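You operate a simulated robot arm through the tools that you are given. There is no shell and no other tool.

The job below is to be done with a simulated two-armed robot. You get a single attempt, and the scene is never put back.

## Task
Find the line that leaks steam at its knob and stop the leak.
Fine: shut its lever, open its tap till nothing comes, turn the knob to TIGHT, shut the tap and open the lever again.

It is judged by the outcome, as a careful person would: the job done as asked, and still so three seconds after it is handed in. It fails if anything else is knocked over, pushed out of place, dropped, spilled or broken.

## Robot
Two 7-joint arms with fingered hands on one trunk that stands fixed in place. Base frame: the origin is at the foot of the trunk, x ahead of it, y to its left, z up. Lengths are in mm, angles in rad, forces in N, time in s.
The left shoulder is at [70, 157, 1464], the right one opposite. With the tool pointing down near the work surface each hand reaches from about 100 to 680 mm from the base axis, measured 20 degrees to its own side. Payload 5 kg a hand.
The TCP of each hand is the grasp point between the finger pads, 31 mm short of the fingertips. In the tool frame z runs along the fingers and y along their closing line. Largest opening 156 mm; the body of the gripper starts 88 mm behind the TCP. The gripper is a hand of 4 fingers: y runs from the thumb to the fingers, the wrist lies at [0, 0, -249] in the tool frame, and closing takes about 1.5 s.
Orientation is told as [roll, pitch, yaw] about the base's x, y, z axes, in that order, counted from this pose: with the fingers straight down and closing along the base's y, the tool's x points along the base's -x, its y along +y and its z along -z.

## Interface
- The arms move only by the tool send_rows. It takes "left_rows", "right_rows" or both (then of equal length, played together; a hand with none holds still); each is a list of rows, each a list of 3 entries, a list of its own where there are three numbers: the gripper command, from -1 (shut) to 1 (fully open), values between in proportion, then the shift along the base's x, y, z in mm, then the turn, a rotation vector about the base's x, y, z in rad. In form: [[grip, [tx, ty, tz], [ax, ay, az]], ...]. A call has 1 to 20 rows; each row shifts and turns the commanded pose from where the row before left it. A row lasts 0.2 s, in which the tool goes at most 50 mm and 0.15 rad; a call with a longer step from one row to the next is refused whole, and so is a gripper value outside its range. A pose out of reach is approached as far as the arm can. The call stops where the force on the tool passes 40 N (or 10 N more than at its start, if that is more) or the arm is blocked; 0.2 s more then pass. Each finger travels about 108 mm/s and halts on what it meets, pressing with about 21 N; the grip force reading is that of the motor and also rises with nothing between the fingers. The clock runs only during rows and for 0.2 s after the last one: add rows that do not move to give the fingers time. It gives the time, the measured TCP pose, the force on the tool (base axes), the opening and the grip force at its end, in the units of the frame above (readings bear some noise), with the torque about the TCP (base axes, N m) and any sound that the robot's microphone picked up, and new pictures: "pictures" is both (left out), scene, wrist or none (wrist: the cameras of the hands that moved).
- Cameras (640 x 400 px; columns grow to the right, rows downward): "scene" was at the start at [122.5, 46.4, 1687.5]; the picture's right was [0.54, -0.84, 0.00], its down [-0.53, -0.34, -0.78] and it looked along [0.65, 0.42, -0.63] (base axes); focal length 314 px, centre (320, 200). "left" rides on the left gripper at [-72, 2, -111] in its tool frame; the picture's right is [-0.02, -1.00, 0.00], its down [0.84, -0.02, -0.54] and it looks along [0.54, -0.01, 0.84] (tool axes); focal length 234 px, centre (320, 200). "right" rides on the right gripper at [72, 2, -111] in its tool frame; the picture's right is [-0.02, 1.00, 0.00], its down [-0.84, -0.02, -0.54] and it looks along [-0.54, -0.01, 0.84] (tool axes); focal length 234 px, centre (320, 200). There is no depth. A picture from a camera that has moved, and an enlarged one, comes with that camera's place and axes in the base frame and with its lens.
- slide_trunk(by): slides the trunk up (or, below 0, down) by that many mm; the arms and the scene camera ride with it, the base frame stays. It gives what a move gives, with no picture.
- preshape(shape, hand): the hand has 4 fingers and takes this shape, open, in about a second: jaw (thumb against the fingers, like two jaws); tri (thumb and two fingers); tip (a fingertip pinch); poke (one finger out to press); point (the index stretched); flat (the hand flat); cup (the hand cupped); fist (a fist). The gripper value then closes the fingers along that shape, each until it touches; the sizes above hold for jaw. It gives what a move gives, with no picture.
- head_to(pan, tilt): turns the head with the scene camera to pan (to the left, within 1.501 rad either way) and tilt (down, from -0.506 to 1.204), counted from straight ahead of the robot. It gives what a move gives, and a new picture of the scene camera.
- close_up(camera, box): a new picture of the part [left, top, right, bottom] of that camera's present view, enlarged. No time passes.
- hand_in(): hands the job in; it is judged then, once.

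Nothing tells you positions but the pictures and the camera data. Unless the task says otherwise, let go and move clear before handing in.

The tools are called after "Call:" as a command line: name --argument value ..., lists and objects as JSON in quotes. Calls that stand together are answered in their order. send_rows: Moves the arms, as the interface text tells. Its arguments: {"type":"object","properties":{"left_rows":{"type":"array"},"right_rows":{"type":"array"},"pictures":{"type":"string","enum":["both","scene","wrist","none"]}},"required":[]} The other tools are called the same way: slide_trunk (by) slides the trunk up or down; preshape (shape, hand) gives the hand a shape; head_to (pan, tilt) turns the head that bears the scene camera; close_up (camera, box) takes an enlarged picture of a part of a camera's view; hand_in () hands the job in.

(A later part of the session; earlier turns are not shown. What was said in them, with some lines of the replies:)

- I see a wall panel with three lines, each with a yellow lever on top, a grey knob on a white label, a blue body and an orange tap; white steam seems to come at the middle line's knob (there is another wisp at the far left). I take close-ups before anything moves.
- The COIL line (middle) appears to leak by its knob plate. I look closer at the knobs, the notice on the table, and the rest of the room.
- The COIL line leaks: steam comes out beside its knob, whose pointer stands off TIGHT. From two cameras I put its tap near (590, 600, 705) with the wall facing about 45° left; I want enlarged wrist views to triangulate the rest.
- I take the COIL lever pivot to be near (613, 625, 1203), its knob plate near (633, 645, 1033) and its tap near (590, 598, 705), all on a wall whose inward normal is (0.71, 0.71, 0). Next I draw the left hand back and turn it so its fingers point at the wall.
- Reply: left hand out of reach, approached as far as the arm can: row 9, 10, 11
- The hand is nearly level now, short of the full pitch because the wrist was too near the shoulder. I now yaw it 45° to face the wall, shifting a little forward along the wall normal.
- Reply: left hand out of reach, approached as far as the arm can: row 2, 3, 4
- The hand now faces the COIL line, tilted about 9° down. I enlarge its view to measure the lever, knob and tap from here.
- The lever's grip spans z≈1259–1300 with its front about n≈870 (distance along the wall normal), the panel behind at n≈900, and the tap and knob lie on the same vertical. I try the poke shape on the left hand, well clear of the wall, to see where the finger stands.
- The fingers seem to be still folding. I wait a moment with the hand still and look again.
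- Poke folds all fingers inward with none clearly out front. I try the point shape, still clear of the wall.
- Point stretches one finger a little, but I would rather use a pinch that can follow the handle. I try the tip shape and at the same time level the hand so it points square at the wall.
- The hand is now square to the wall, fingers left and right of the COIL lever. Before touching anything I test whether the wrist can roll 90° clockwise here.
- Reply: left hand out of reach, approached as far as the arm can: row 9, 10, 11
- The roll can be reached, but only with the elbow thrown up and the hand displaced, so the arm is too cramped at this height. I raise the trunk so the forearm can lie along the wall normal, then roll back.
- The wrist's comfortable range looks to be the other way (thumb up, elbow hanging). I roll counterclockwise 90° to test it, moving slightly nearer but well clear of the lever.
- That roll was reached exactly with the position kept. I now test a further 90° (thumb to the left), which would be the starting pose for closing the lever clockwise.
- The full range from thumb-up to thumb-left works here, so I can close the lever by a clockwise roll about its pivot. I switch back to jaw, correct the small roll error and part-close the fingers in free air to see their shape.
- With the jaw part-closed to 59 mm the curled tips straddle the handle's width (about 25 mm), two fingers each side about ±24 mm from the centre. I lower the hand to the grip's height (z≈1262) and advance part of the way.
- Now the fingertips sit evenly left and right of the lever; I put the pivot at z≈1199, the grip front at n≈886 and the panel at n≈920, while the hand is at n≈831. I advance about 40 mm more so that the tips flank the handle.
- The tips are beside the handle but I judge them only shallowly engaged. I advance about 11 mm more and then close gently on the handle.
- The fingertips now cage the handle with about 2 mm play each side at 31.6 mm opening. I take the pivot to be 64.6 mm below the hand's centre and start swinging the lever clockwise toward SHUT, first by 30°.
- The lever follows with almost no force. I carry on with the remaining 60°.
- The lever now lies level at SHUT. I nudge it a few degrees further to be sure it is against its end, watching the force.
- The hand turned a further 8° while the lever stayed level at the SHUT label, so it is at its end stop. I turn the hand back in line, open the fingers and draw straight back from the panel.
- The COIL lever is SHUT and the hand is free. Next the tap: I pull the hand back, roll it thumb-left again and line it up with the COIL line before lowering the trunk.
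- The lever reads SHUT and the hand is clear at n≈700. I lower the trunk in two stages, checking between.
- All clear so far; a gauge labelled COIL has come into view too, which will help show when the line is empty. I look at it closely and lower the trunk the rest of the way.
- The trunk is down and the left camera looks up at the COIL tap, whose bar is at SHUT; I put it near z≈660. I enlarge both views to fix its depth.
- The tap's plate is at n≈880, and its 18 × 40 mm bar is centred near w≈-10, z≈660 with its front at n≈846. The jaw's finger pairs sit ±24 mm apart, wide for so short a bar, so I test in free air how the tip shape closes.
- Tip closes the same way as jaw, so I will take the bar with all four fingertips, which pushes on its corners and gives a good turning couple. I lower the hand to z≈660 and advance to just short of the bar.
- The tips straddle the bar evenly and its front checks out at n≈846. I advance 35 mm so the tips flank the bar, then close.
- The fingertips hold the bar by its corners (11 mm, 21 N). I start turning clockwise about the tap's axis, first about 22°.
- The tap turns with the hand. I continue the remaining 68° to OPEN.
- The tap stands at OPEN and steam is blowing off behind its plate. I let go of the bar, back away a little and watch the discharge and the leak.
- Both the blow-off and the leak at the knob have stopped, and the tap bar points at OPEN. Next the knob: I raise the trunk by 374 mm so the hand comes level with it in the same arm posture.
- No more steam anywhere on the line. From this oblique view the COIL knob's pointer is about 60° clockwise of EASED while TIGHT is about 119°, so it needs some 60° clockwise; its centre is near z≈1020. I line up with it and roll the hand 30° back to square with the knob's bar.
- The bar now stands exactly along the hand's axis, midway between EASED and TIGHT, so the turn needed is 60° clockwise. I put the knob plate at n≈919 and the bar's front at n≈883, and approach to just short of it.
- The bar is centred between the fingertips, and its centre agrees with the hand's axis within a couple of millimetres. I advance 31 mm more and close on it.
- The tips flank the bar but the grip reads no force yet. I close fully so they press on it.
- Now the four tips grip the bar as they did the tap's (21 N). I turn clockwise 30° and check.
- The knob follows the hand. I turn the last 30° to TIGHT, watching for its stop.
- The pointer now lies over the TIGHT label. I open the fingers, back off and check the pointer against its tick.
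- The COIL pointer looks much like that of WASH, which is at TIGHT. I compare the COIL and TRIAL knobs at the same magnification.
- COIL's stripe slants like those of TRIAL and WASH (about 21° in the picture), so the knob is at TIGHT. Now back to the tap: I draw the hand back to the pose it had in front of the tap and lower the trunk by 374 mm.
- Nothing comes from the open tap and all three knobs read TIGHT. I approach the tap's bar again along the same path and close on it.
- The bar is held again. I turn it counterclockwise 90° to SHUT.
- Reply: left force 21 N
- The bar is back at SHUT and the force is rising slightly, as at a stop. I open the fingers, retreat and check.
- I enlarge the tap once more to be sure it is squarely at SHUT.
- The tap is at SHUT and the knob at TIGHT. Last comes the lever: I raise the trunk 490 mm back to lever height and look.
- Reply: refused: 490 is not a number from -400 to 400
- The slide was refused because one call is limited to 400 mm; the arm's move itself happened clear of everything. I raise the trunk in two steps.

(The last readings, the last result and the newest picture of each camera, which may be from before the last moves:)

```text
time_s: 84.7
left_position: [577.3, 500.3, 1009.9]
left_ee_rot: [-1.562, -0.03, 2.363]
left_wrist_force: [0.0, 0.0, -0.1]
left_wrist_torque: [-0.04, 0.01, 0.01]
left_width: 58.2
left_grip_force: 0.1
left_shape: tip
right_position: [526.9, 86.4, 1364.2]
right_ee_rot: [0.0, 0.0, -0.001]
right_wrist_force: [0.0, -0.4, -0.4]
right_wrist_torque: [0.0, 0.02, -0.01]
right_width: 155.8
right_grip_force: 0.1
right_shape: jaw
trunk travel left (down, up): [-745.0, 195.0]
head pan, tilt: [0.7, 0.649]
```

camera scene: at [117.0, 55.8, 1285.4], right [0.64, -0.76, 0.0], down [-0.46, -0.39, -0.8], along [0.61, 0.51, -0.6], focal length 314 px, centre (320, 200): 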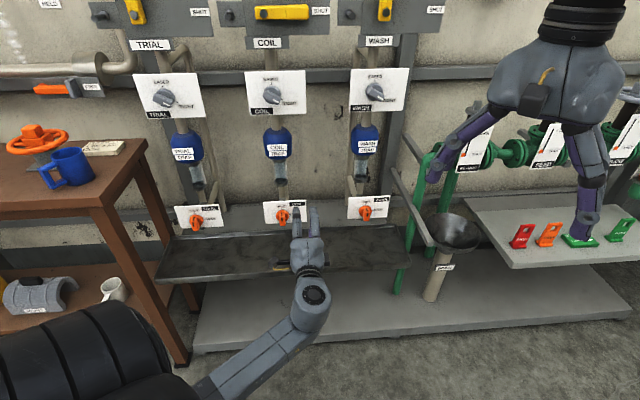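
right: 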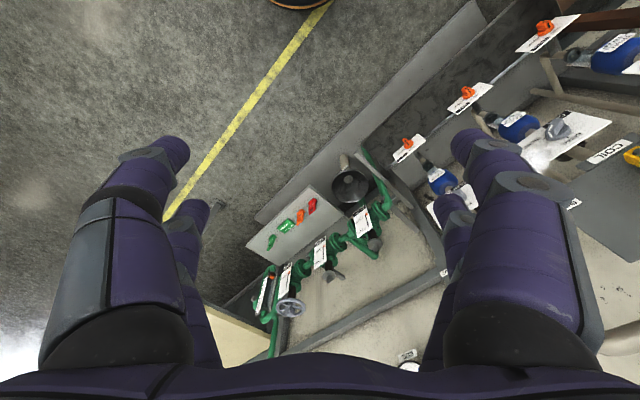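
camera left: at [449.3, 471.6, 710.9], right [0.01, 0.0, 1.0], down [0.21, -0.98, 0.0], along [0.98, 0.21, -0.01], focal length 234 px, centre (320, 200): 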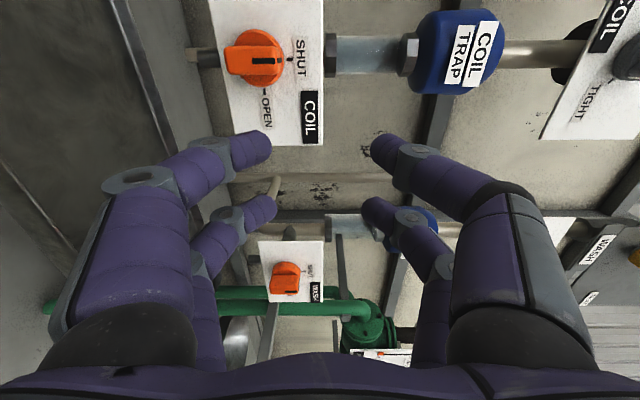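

The first 300 mm went without contact. I raise the remaining 190 mm and look at the lever.

Call:
slide_trunk --by 190

Call:
head_to --pan 0.65 --tilt 0.66

Call:
close_up --camera "left" --box '[160, 0, 480, 200]'

Call:
close_up --camera "scene" --box '[200, 140, 360, 240]'

```text
time_s: 86.8
left_position: [578.7, 500.3, 1199.3]
left_ee_rot: [-1.563, -0.029, 2.363]
left_wrist_force: [0.5, -0.2, 0.5]
left_wrist_torque: [0.0, 0.0, 0.01]
left_width: 58.0
left_grip_force: 0.1
left_shape: tip
right_position: [528.3, 86.3, 1553.4]
right_ee_rot: [0.0, 0.001, 0.001]
right_wrist_force: [0.5, 0.5, 0.4]
right_wrist_torque: [0.01, -0.02, -0.04]
right_width: 155.9
right_grip_force: 0.1
right_shape: jaw
trunk travel left (down, up): [-935.0, 5.0]
head pan, tilt: [0.7, 0.649]
```

```text
time_s: 87.4
left_position: [576.7, 500.3, 1201.3]
left_ee_rot: [-1.562, -0.029, 2.363]
left_wrist_force: [0.2, 0.2, 0.9]
left_wrist_torque: [0.0, -0.03, -0.03]
left_width: 58.0
left_grip_force: 0.0
left_shape: tip
right_position: [528.1, 86.8, 1555.1]
right_ee_rot: [0.0, 0.0, 0.0]
right_wrist_force: [-0.2, 0.6, -0.1]
right_wrist_torque: [0.03, 0.01, -0.01]
right_width: 155.6
right_grip_force: 0.1
right_shape: jaw
trunk travel left (down, up): [-935.0, 5.0]
head pan, tilt: [0.649, 0.66]
camera scene: at [119.6, 52.2, 1774.5], right [0.6, -0.8, 0.0], down [-0.49, -0.37, -0.79], along [0.63, 0.48, -0.61], focal length 314 px, centre (320, 200)
```

scene: 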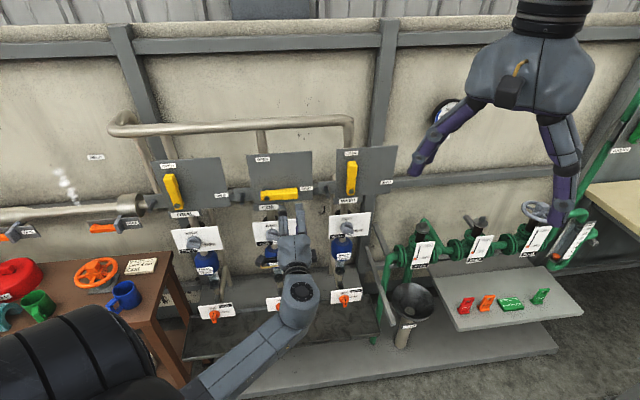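

```text
2.00 times, centred on (320, 100) of left
camera zoom: at [449.4, 471.7, 1200.7], right [0.01, 0.0, 1.0], down [0.21, -0.98, 0.0], along [0.98, 0.21, -0.01], focal length 468 px, centre (320, 400)
```

zoom: 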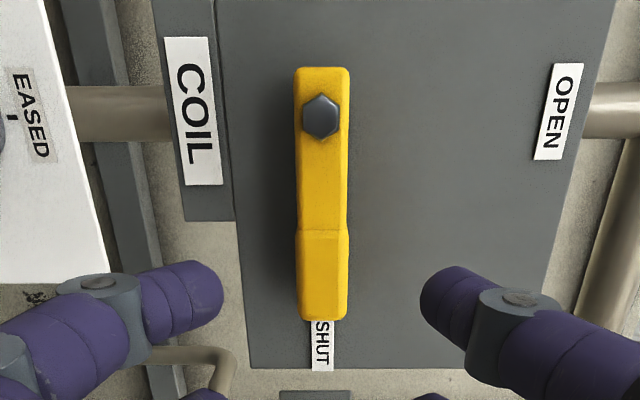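

```text
4.00 times, centred on (280, 190) of scene
camera zoom: at [119.6, 52.2, 1774.5], right [0.6, -0.8, 0.0], down [-0.49, -0.37, -0.79], along [0.63, 0.48, -0.61], focal length 1255 px, centre (480, 240)
```

zoom: 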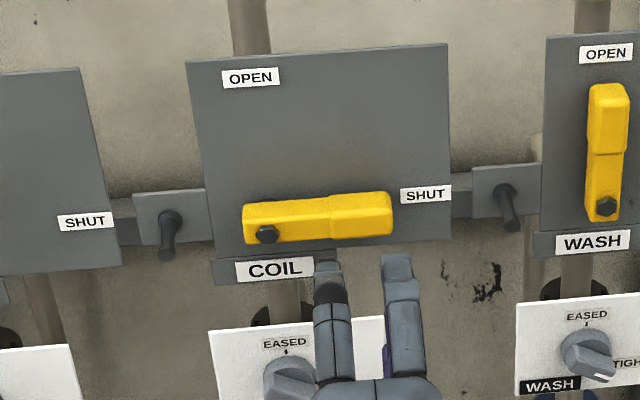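

The lever is as I left it, level at SHUT, and lies evenly between the fingertips. I advance along the earlier path and cage the handle again.

Call:
send_rows --left_rows '[[-0.25, [16.1, 13.9, -1], [0, 0, 0]], [-0.25, [15, 15, 0], [0, 0, 0]], [-0.25, [15, 15, 0], [0, 0, 0]], [-0.25, [14, 14, 0], [0, 0, 0]], [-0.25, [10, 10, 0], [0, 0, 0]], [-0.25, [8, 8, 0], [0, 0, 0]], [-0.25, [6, 6, 0], [0, 0, 0]], [-0.25, [0, 0, 0], [0, 0, 0]], [-0.45, [0, 0, 0], [0, 0, 0]], [-0.62, [0, 0, 0], [0, 0, 0]], [-0.62, [0, 0, 0], [0, 0, 0]], [-0.62, [0, 0, 0], [0, 0, 0]]]' --pictures "both"

Call:
close_up --camera "left" --box '[160, 0, 480, 200]'

Call:
close_up --camera "scene" --box '[200, 140, 360, 240]'

```text
time_s: 90.0
left_position: [662.4, 580.4, 1198.5]
left_ee_rot: [-1.563, -0.03, 2.362]
left_wrist_force: [-0.1, 0.1, 0.2]
left_wrist_torque: [0.0, -0.02, -0.02]
left_width: 30.3
left_grip_force: 0.0
left_shape: tip
right_position: [528.0, 86.7, 1554.2]
right_ee_rot: [0.001, 0.001, 0.0]
right_wrist_force: [0.8, -0.3, 0.3]
right_wrist_torque: [0.04, 0.02, 0.0]
right_width: 156.0
right_grip_force: 0.1
right_shape: jaw
trunk travel left (down, up): [-935.0, 5.0]
head pan, tilt: [0.649, 0.66]
camera scene: at [119.5, 52.2, 1774.5], right [0.6, -0.8, 0.0], down [-0.49, -0.37, -0.79], along [0.63, 0.48, -0.61], focal length 314 px, centre (320, 200)
camera left: at [533.4, 552.5, 1199.8], right [0.01, 0.0, 1.0], down [0.21, -0.98, 0.0], along [0.98, 0.21, -0.01], focal length 234 px, centre (320, 200)
```

scene: 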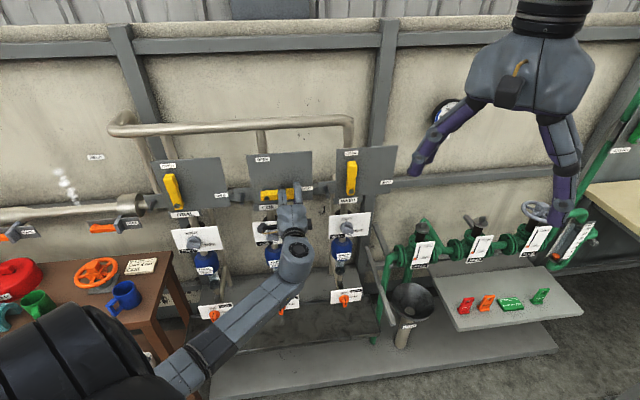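
left: 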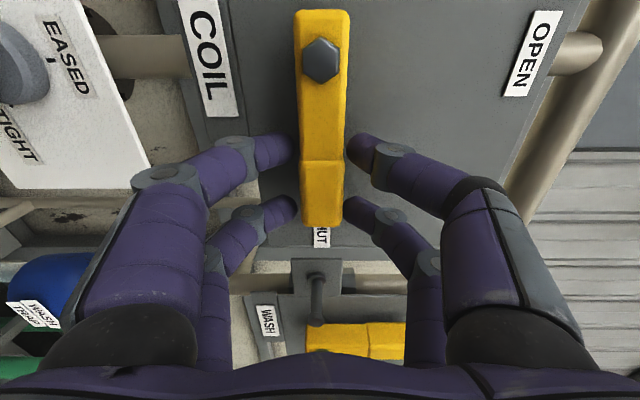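

```text
2.00 times, centred on (320, 100) of left
camera zoom: at [533.4, 552.5, 1199.8], right [0.01, 0.0, 1.0], down [0.21, -0.98, 0.0], along [0.98, 0.21, -0.01], focal length 468 px, centre (320, 400)
```

zoom: 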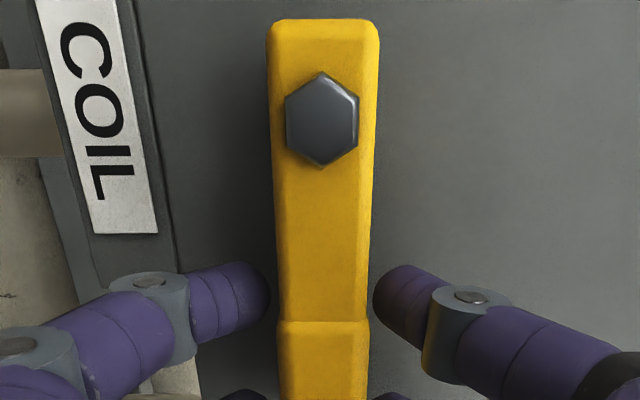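

```text
4.00 times, centred on (280, 190) of scene
camera zoom: at [119.5, 52.2, 1774.5], right [0.6, -0.8, 0.0], down [-0.49, -0.37, -0.79], along [0.63, 0.48, -0.61], focal length 1255 px, centre (480, 240)
```

zoom: 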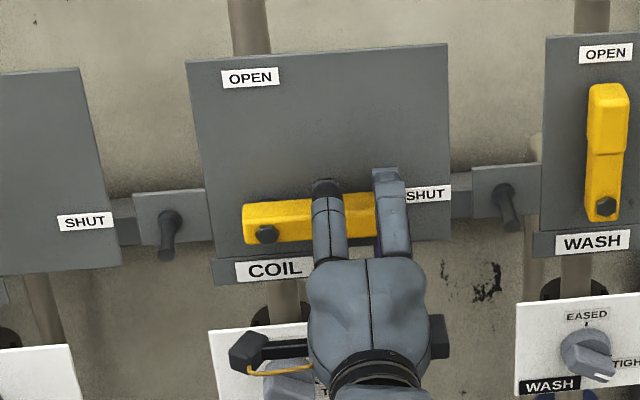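

The handle is caged again with the pivot about 66 mm away. I swing it counterclockwise back toward OPEN, the first half first.

Call:
send_rows --left_rows '[[-0.62, [-0.4, 0.4, 8.61], [-0.0926, -0.0926, 0]], [-0.62, [-1.19, 1.19, 8.47], [-0.0926, -0.0926, 0]], [-0.62, [-1.96, 1.96, 8.18], [-0.0926, -0.0926, 0]], [-0.62, [-2.7, 2.7, 7.74], [-0.0926, -0.0926, 0]], [-0.62, [-3.39, 3.39, 7.18], [-0.0926, -0.0926, 0]], [-0.62, [-4.03, 4.03, 6.49], [-0.0926, -0.0926, 0]]]' --pictures "both"

Call:
close_up --camera "scene" --box '[200, 140, 360, 240]'

```text
time_s: 91.4
left_position: [648.5, 595.9, 1245.9]
left_ee_rot: [-1.555, 0.758, 2.365]
left_wrist_force: [-0.1, -0.1, -0.7]
left_wrist_torque: [0.02, 0.05, -0.05]
left_width: 30.5
left_grip_force: 0.1
left_shape: tip
right_position: [528.0, 87.7, 1554.2]
right_ee_rot: [-0.002, 0.001, -0.002]
right_wrist_force: [0.7, -0.6, 0.1]
right_wrist_torque: [0.02, 0.0, 0.02]
right_width: 155.9
right_grip_force: 0.1
right_shape: jaw
trunk travel left (down, up): [-935.0, 5.0]
head pan, tilt: [0.649, 0.66]
camera scene: at [119.9, 51.9, 1774.5], right [0.6, -0.8, 0.0], down [-0.49, -0.37, -0.79], along [0.63, 0.48, -0.61], focal length 314 px, centre (320, 200)
camera left: at [534.6, 552.5, 1195.4], right [-0.49, 0.5, 0.71], down [0.04, -0.8, 0.6], along [0.87, 0.32, 0.37], focal length 234 px, centre (320, 200)
```

scene: 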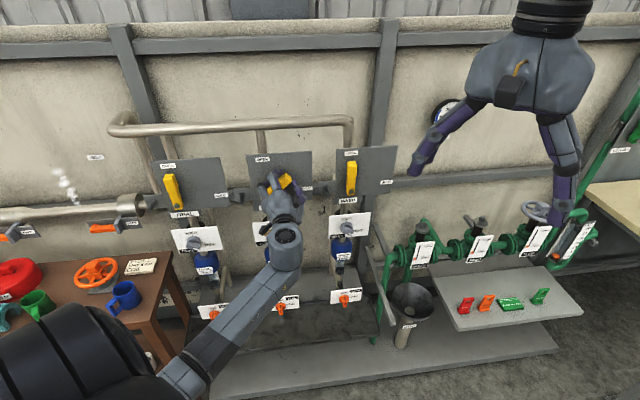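
left: 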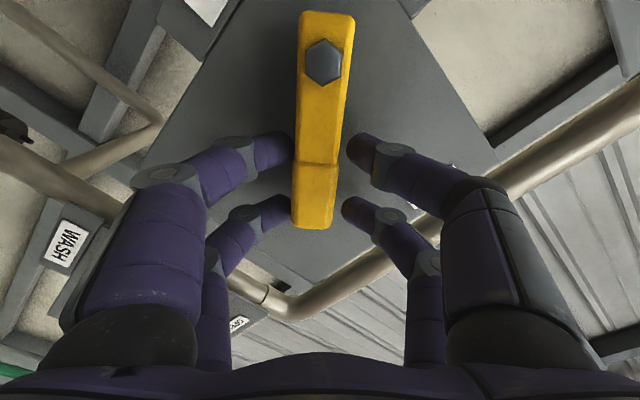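

```text
4.00 times, centred on (280, 190) of scene
camera zoom: at [119.9, 51.9, 1774.5], right [0.6, -0.8, 0.0], down [-0.49, -0.37, -0.79], along [0.63, 0.48, -0.61], focal length 1255 px, centre (480, 240)
```

zoom: 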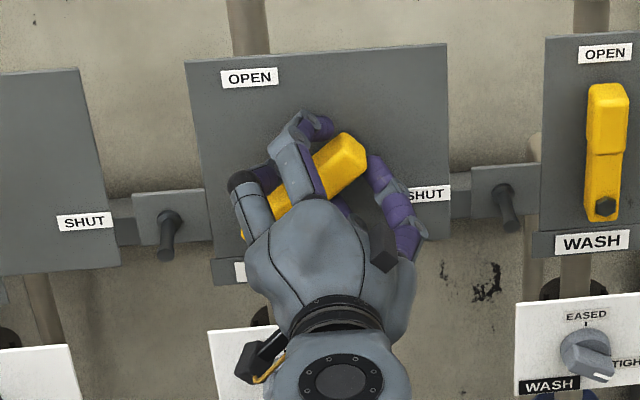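

The lever is half way and moving freely. I complete the swing, with a few degrees of overtravel to bring it to its OPEN stop.

Call:
send_rows --left_rows '[[-0.62, [-4.59, 4.59, 5.7], [-0.0926, -0.0926, 0]], [-0.62, [-5.08, 5.08, 4.79], [-0.0926, -0.0926, 0]], [-0.62, [-5.47, 5.47, 3.82], [-0.0926, -0.0926, 0]], [-0.62, [-5.78, 5.78, 2.77], [-0.0926, -0.0926, 0]], [-0.62, [-5.99, 5.99, 1.68], [-0.0926, -0.0926, 0]], [-0.62, [-6.09, 6.09, 0.57], [-0.0926, -0.0926, 0]], [-0.62, [-1.85, 1.85, 0], [-0.0283, -0.0283, 0]], [-0.62, [-1.85, 1.85, -0.2], [-0.0283, -0.0283, 0]], [-0.62, [-1.85, 1.85, -0.3], [-0.0283, -0.0283, 0]], [-0.62, [0, 0, 0], [0, 0, 0]]]' --pictures "both"

Call:
close_up --camera "left" --box '[160, 0, 480, 200]'

Call:
close_up --camera "scene" --box '[200, 140, 360, 240]'

```text
time_s: 93.6
left_position: [610.2, 633.1, 1263.8]
left_ee_rot: [1.495, 1.48, -0.871]
left_wrist_force: [1.9, -4.7, -1.6]
left_wrist_torque: [0.06, 0.09, -0.15]
left_width: 31.0
left_grip_force: 0.1
left_shape: tip
right_position: [528.9, 85.0, 1553.2]
right_ee_rot: [0.001, 0.0, -0.002]
right_wrist_force: [0.0, 0.3, 0.4]
right_wrist_torque: [0.01, 0.02, 0.02]
right_width: 156.0
right_grip_force: 0.1
right_shape: jaw
trunk travel left (down, up): [-935.0, 5.0]
head pan, tilt: [0.649, 0.66]
camera scene: at [120.4, 51.5, 1774.5], right [0.6, -0.8, 0.0], down [-0.49, -0.37, -0.79], along [0.63, 0.48, -0.61], focal length 314 px, centre (320, 200)
camera left: at [537.9, 549.5, 1192.1], right [-0.7, 0.71, -0.12], down [-0.45, -0.31, 0.84], along [0.56, 0.63, 0.54], focal length 234 px, centre (320, 200)
```

scene: 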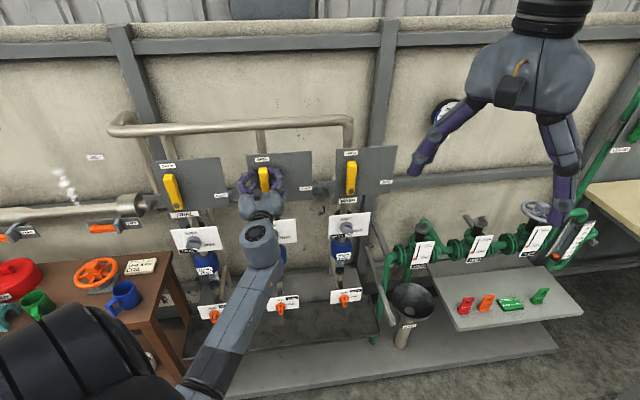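
left: 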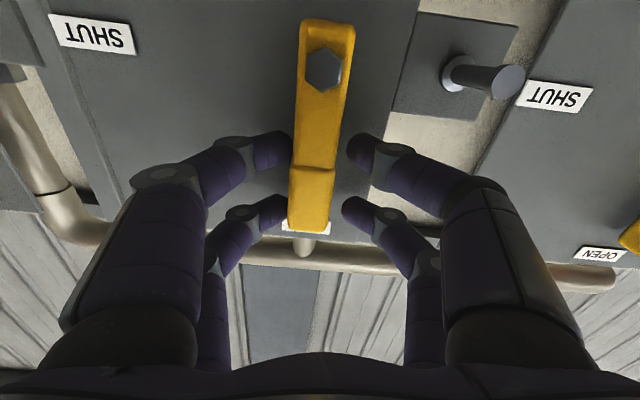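

```text
2.00 times, centred on (320, 100) of left
camera zoom: at [537.9, 549.5, 1192.1], right [-0.7, 0.71, -0.12], down [-0.45, -0.31, 0.84], along [0.56, 0.63, 0.54], focal length 468 px, centre (320, 400)
```

zoom: 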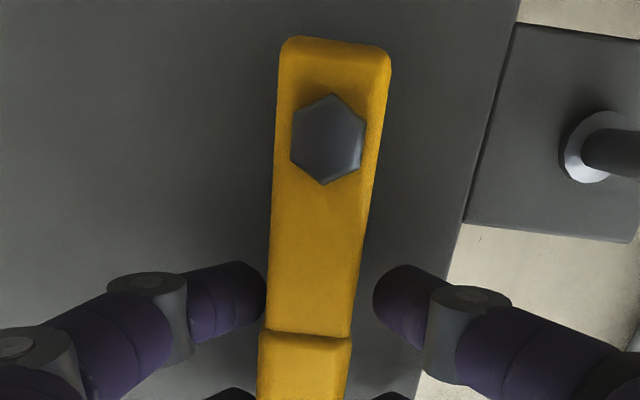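

```text
4.00 times, centred on (280, 190) of scene
camera zoom: at [120.4, 51.5, 1774.5], right [0.6, -0.8, 0.0], down [-0.49, -0.37, -0.79], along [0.63, 0.48, -0.61], focal length 1255 px, centre (480, 240)
```

zoom: 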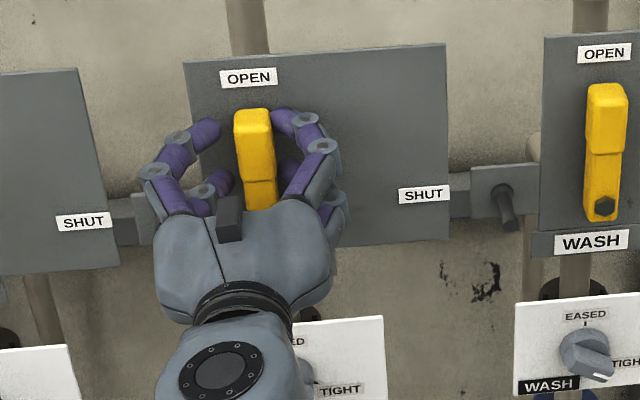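

The lever stands up at OPEN and no longer follows the hand, so it is at its stop. I straighten the hand, open the fingers and draw back.

Call:
send_rows --left_rows '[[-0.6, [1.85, -1.85, 0.3], [0.0283, 0.0283, 0]], [-0.5, [1.85, -1.85, 0.2], [0.0283, 0.0283, 0]], [-0.25, [0.5, -0.5, 0], [0.0283, 0.0283, 0]], [-0.25, [0, 0, 0], [0, 0, 0]], [-0.25, [0, 0, 0], [0, 0, 0]], [-0.25, [-10, -10, 0], [0, 0, 0]], [-0.25, [-14, -14, 0], [0, 0, 0]], [-0.25, [-20, -20, 0], [0, 0, 0]], [-0.25, [-20, -20, 0], [0, 0, 0]], [-0.25, [-20, -20, 0], [0, 0, 0]], [-0.25, [-16, -16, 0], [0, 0, 0]]]' --pictures "both"

Call:
close_up --camera "left" --box '[160, 0, 480, 200]'

Call:
close_up --camera "scene" --box '[140, 140, 380, 290]'

```text
time_s: 96.0
left_position: [514.7, 528.2, 1267.8]
left_ee_rot: [-1.365, 1.544, 2.552]
left_wrist_force: [-0.5, 0.1, 0.1]
left_wrist_torque: [0.0, -0.01, 0.03]
left_width: 58.2
left_grip_force: 0.0
left_shape: tip
right_position: [527.2, 85.6, 1555.2]
right_ee_rot: [0.003, 0.0, -0.001]
right_wrist_force: [-0.1, -0.9, 0.4]
right_wrist_torque: [0.02, -0.02, 0.01]
right_width: 155.7
right_grip_force: 0.0
right_shape: jaw
trunk travel left (down, up): [-935.0, 5.0]
head pan, tilt: [0.649, 0.66]
camera scene: at [118.3, 51.3, 1774.6], right [0.6, -0.8, 0.0], down [-0.49, -0.37, -0.79], along [0.63, 0.48, -0.61], focal length 314 px, centre (320, 200)
camera left: at [435.2, 451.1, 1195.7], right [-0.7, 0.71, 0.0], down [-0.38, -0.38, 0.84], along [0.6, 0.59, 0.54], focal length 234 px, centre (320, 200)
```

scene: 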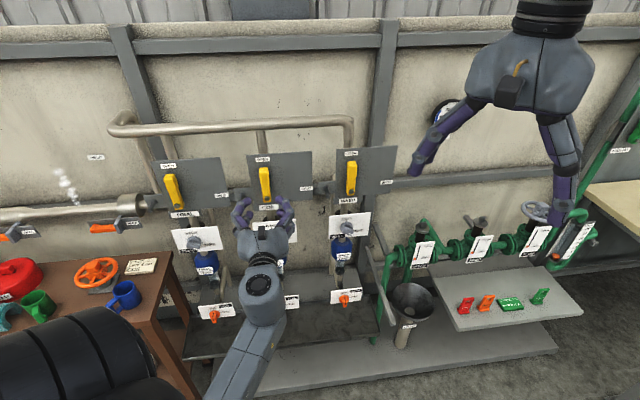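
left: 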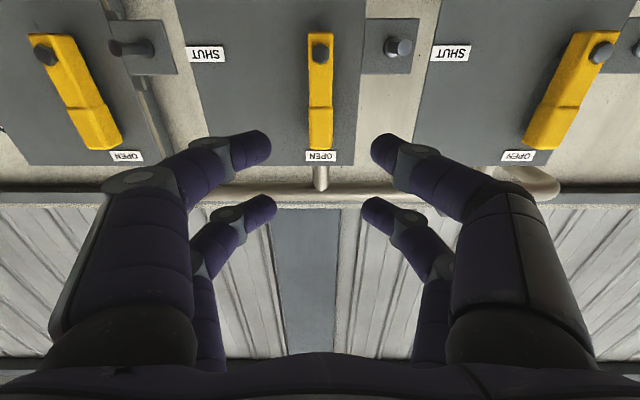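

```text
2.00 times, centred on (320, 100) of left
camera zoom: at [435.2, 451.1, 1195.7], right [-0.7, 0.71, 0.0], down [-0.38, -0.38, 0.84], along [0.6, 0.59, 0.54], focal length 468 px, centre (320, 400)
```

zoom: 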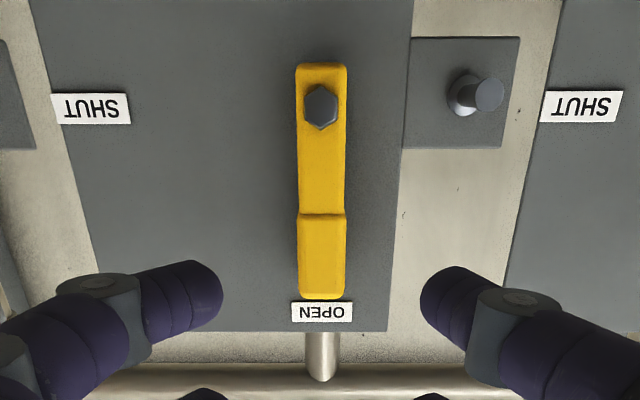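

```text
2.67 times, centred on (260, 215) of scene
camera zoom: at [118.3, 51.3, 1774.6], right [0.6, -0.8, 0.0], down [-0.49, -0.37, -0.79], along [0.63, 0.48, -0.61], focal length 836 px, centre (480, 160)
```

zoom: 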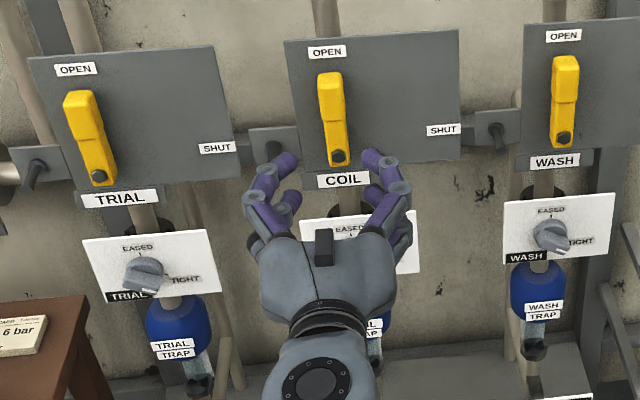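

The COIL lever stands exactly upright at OPEN. I move the hand aside to see the knob and wait a few seconds to check that no steam comes back.

Call:
send_rows --left_rows '[[-0.25, [-20, 10, 0], [0, 0, 0]], [-0.25, [-20, 10, 0], [0, 0, 0]], [-0.25, [-20, 20, 0], [0, 0, 0]], [-0.25, [-20, 20, 0], [0, 0, 0]], [-0.25, [-20, 20, 0], [0, 0, 0]], [-0.25, [0, 0, 0], [0, 0, 0]], [-0.25, [0, 0, 0], [0, 0, 0]], [-0.25, [0, 0, 0], [0, 0, 0]], [-0.25, [0, 0, 0], [0, 0, 0]], [-0.25, [0, 0, 0], [0, 0, 0]], [-0.25, [0, 0, 0], [0, 0, 0]], [-0.25, [0, 0, 0], [0, 0, 0]], [-0.25, [0, 0, 0], [0, 0, 0]]]' --pictures "both"

Call:
close_up --camera "scene" --box '[140, 140, 380, 330]'

Call:
close_up --camera "scene" --box '[230, 200, 326, 260]'

```text
time_s: 98.8
left_position: [414.9, 607.0, 1264.7]
left_ee_rot: [-1.315, 1.54, 2.603]
left_wrist_force: [0.4, 0.5, -0.2]
left_wrist_torque: [-0.03, -0.02, 0.01]
left_width: 58.5
left_grip_force: 0.1
left_shape: tip
right_position: [528.0, 87.4, 1554.1]
right_ee_rot: [0.001, -0.001, -0.001]
right_wrist_force: [-0.4, 0.2, 0.1]
right_wrist_torque: [0.03, -0.03, -0.02]
right_width: 155.7
right_grip_force: 0.1
right_shape: jaw
trunk travel left (down, up): [-935.0, 5.0]
head pan, tilt: [0.649, 0.66]
camera scene: at [119.8, 52.0, 1774.5], right [0.6, -0.8, 0.0], down [-0.49, -0.37, -0.79], along [0.63, 0.48, -0.61], focal length 314 px, centre (320, 200)
camera left: at [335.6, 530.5, 1192.3], right [-0.7, 0.71, 0.0], down [-0.38, -0.38, 0.84], along [0.6, 0.59, 0.54], focal length 234 px, centre (320, 200)
```

scene: 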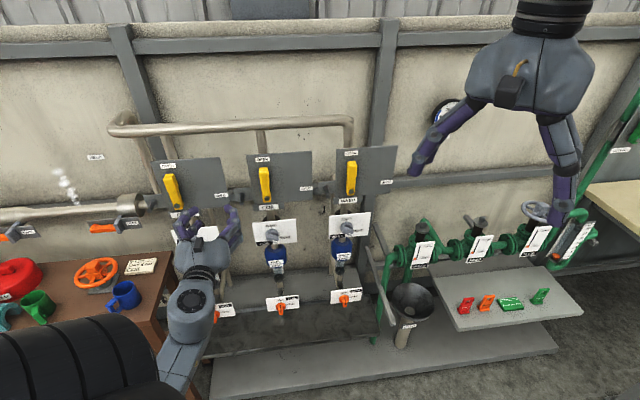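
left: 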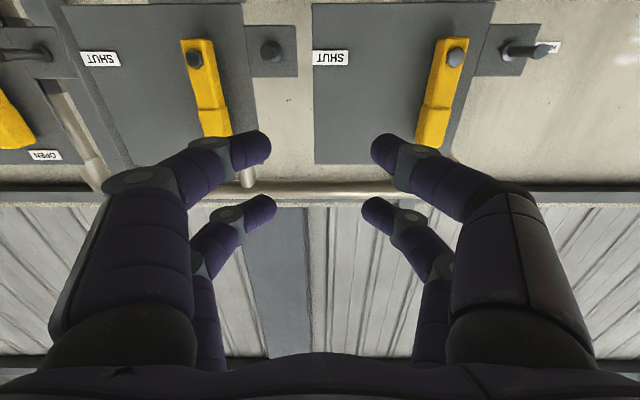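

```text
2.11 times, centred on (260, 235) of scene
camera zoom: at [119.8, 52.0, 1774.5], right [0.6, -0.8, 0.0], down [-0.49, -0.37, -0.79], along [0.63, 0.48, -0.61], focal length 660 px, centre (446, 126)
```

zoom: 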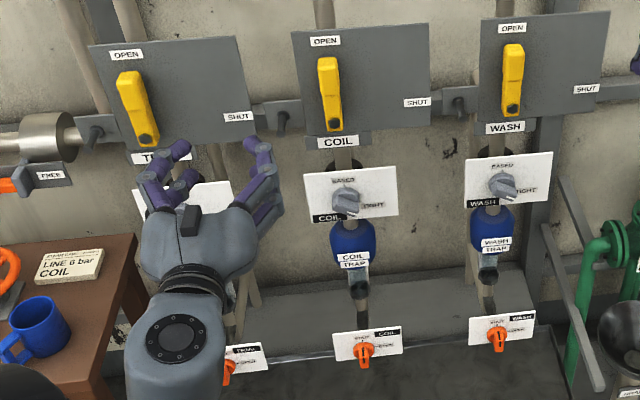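

```text
6.67 times, centred on (278, 230) of scene
camera zoom: at [119.8, 52.0, 1774.5], right [0.6, -0.8, 0.0], down [-0.49, -0.37, -0.79], along [0.63, 0.48, -0.61], focal length 2091 px, centre (600, 0)
```

zoom: 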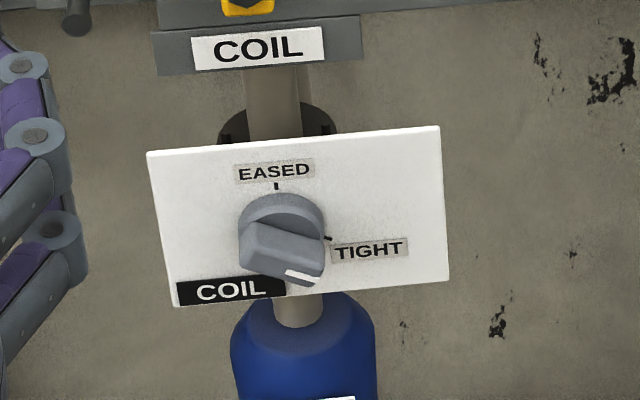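

No steam at the knob, lever OPEN, knob TIGHT, tap SHUT. I wait another few seconds with the line under pressure and check once more, with the hand drawn a little further off.

Call:
send_rows --left_rows '[[0, [-5, -5, 0], [0, 0, 0]], [0, [-5, -5, 0], [0, 0, 0]], [0, [0, 0, 0], [0, 0, 0]], [0, [0, 0, 0], [0, 0, 0]], [0, [0, 0, 0], [0, 0, 0]], [0, [0, 0, 0], [0, 0, 0]], [0, [0, 0, 0], [0, 0, 0]], [0, [0, 0, 0], [0, 0, 0]], [0, [0, 0, 0], [0, 0, 0]], [0, [0, 0, 0], [0, 0, 0]], [0, [0, 0, 0], [0, 0, 0]], [0, [0, 0, 0], [0, 0, 0]], [0, [0, 0, 0], [0, 0, 0]], [0, [0, 0, 0], [0, 0, 0]], [0, [0, 0, 0], [0, 0, 0]], [0, [0, 0, 0], [0, 0, 0]], [0, [0, 0, 0], [0, 0, 0]], [0, [0, 0, 0], [0, 0, 0]], [0, [0, 0, 0], [0, 0, 0]], [0, [0, 0, 0], [0, 0, 0]]]' --pictures "scene"

Call:
close_up --camera "scene" --box '[220, 140, 380, 330]'

Call:
close_up --camera "scene" --box '[250, 285, 314, 325]'

Call:
close_up --camera "scene" --box '[425, 90, 475, 130]'

```text
time_s: 103.0
left_position: [404.7, 599.2, 1263.8]
left_ee_rot: [-1.315, 1.541, 2.603]
left_wrist_force: [0.6, 0.1, -1.0]
left_wrist_torque: [0.04, 0.01, 0.01]
left_width: 77.5
left_grip_force: 0.0
left_shape: tip
right_position: [527.7, 87.5, 1554.2]
right_ee_rot: [0.001, -0.001, -0.001]
right_wrist_force: [-0.3, -0.6, 0.1]
right_wrist_torque: [-0.03, -0.02, 0.03]
right_width: 156.1
right_grip_force: 0.1
right_shape: jaw
trunk travel left (down, up): [-935.0, 5.0]
head pan, tilt: [0.649, 0.66]
camera scene: at [119.5, 52.2, 1774.5], right [0.6, -0.8, 0.0], down [-0.49, -0.37, -0.79], along [0.63, 0.48, -0.61], focal length 314 px, centre (320, 200)
```

scene: 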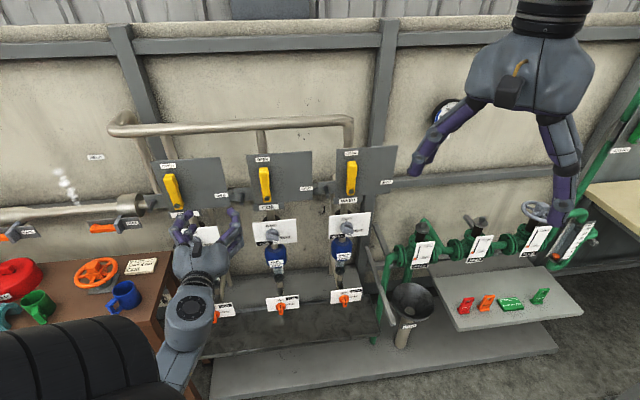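

```text
2.11 times, centred on (300, 235) of scene
camera zoom: at [119.5, 52.2, 1774.5], right [0.6, -0.8, 0.0], down [-0.49, -0.37, -0.79], along [0.63, 0.48, -0.61], focal length 660 px, centre (362, 126)
```

zoom: 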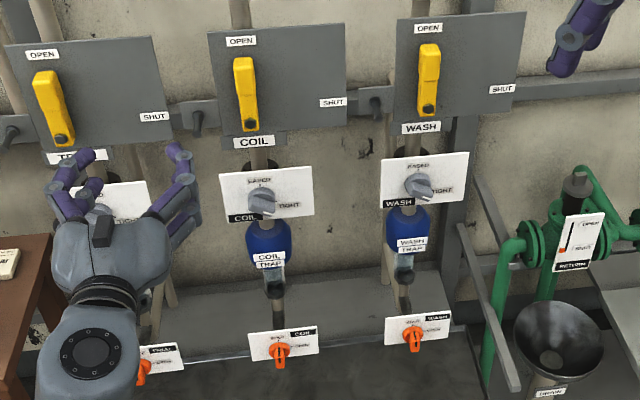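

```text
10.00 times, centred on (282, 305) of scene
camera zoom: at [119.5, 52.2, 1774.5], right [0.6, -0.8, 0.0], down [-0.49, -0.37, -0.79], along [0.63, 0.48, -0.61], focal length 3137 px, centre (700, -850)
```

zoom: 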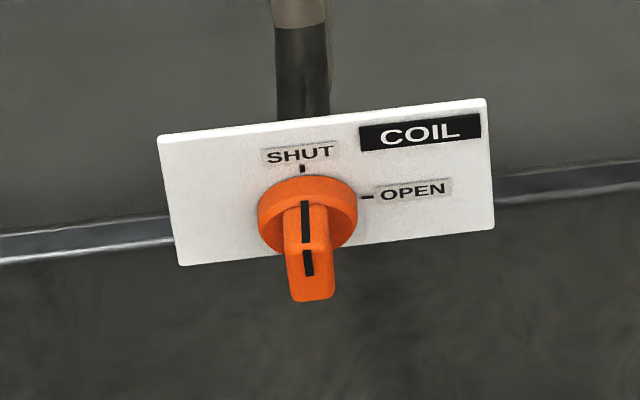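

```text
10.00 times, centred on (450, 110) of scene
camera zoom: at [119.5, 52.2, 1774.5], right [0.6, -0.8, 0.0], down [-0.49, -0.37, -0.79], along [0.63, 0.48, -0.61], focal length 3137 px, centre (-980, 1100)
```

zoom: 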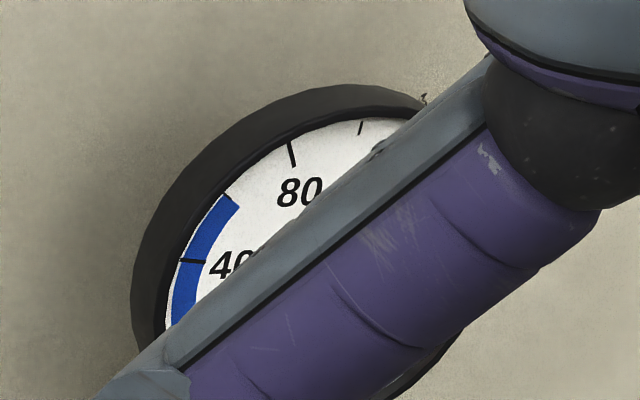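

After about seven seconds with the COIL lever open there is still no steam at its knob: lever OPEN, knob TIGHT, tap SHUT, the other lines unchanged and the hand clear. I hand the job in.

Call:
hand_in

```text
The job is handed in.
```

The leak was on the COIL line, the middle one, and it has stopped. With steam back on, I watched the COIL knob for about seven seconds before handing in and saw nothing escape.

1. **Lever shut:** I turned the COIL lever to SHUT, up to its stop.
2. **Tap opened:** I opened the COIL tap. It blew off steam, and within about two seconds nothing came from the tap or the knob.
3. **Knob tightened:** I turned the knob about 60° to TIGHT. Its pointer now matches the TRIAL and WASH knobs.
4. **Tap shut:** I turned the tap back to SHUT.
5. **Lever reopened:** I swung the lever back upright to OPEN, again to its stop.

I did not touch the TRIAL and WASH lines, and I saw nothing knocked over or moved. Both hands are clear of the equipment.

I could not read the COIL temperature gauge at the end because the right hand was in front of it. It showed about 172 °C earlier, just after I shut the lever.

Steam is still coming from the pipe at the far left, as it was at the start. It was not at a line's knob, so I left it alone.
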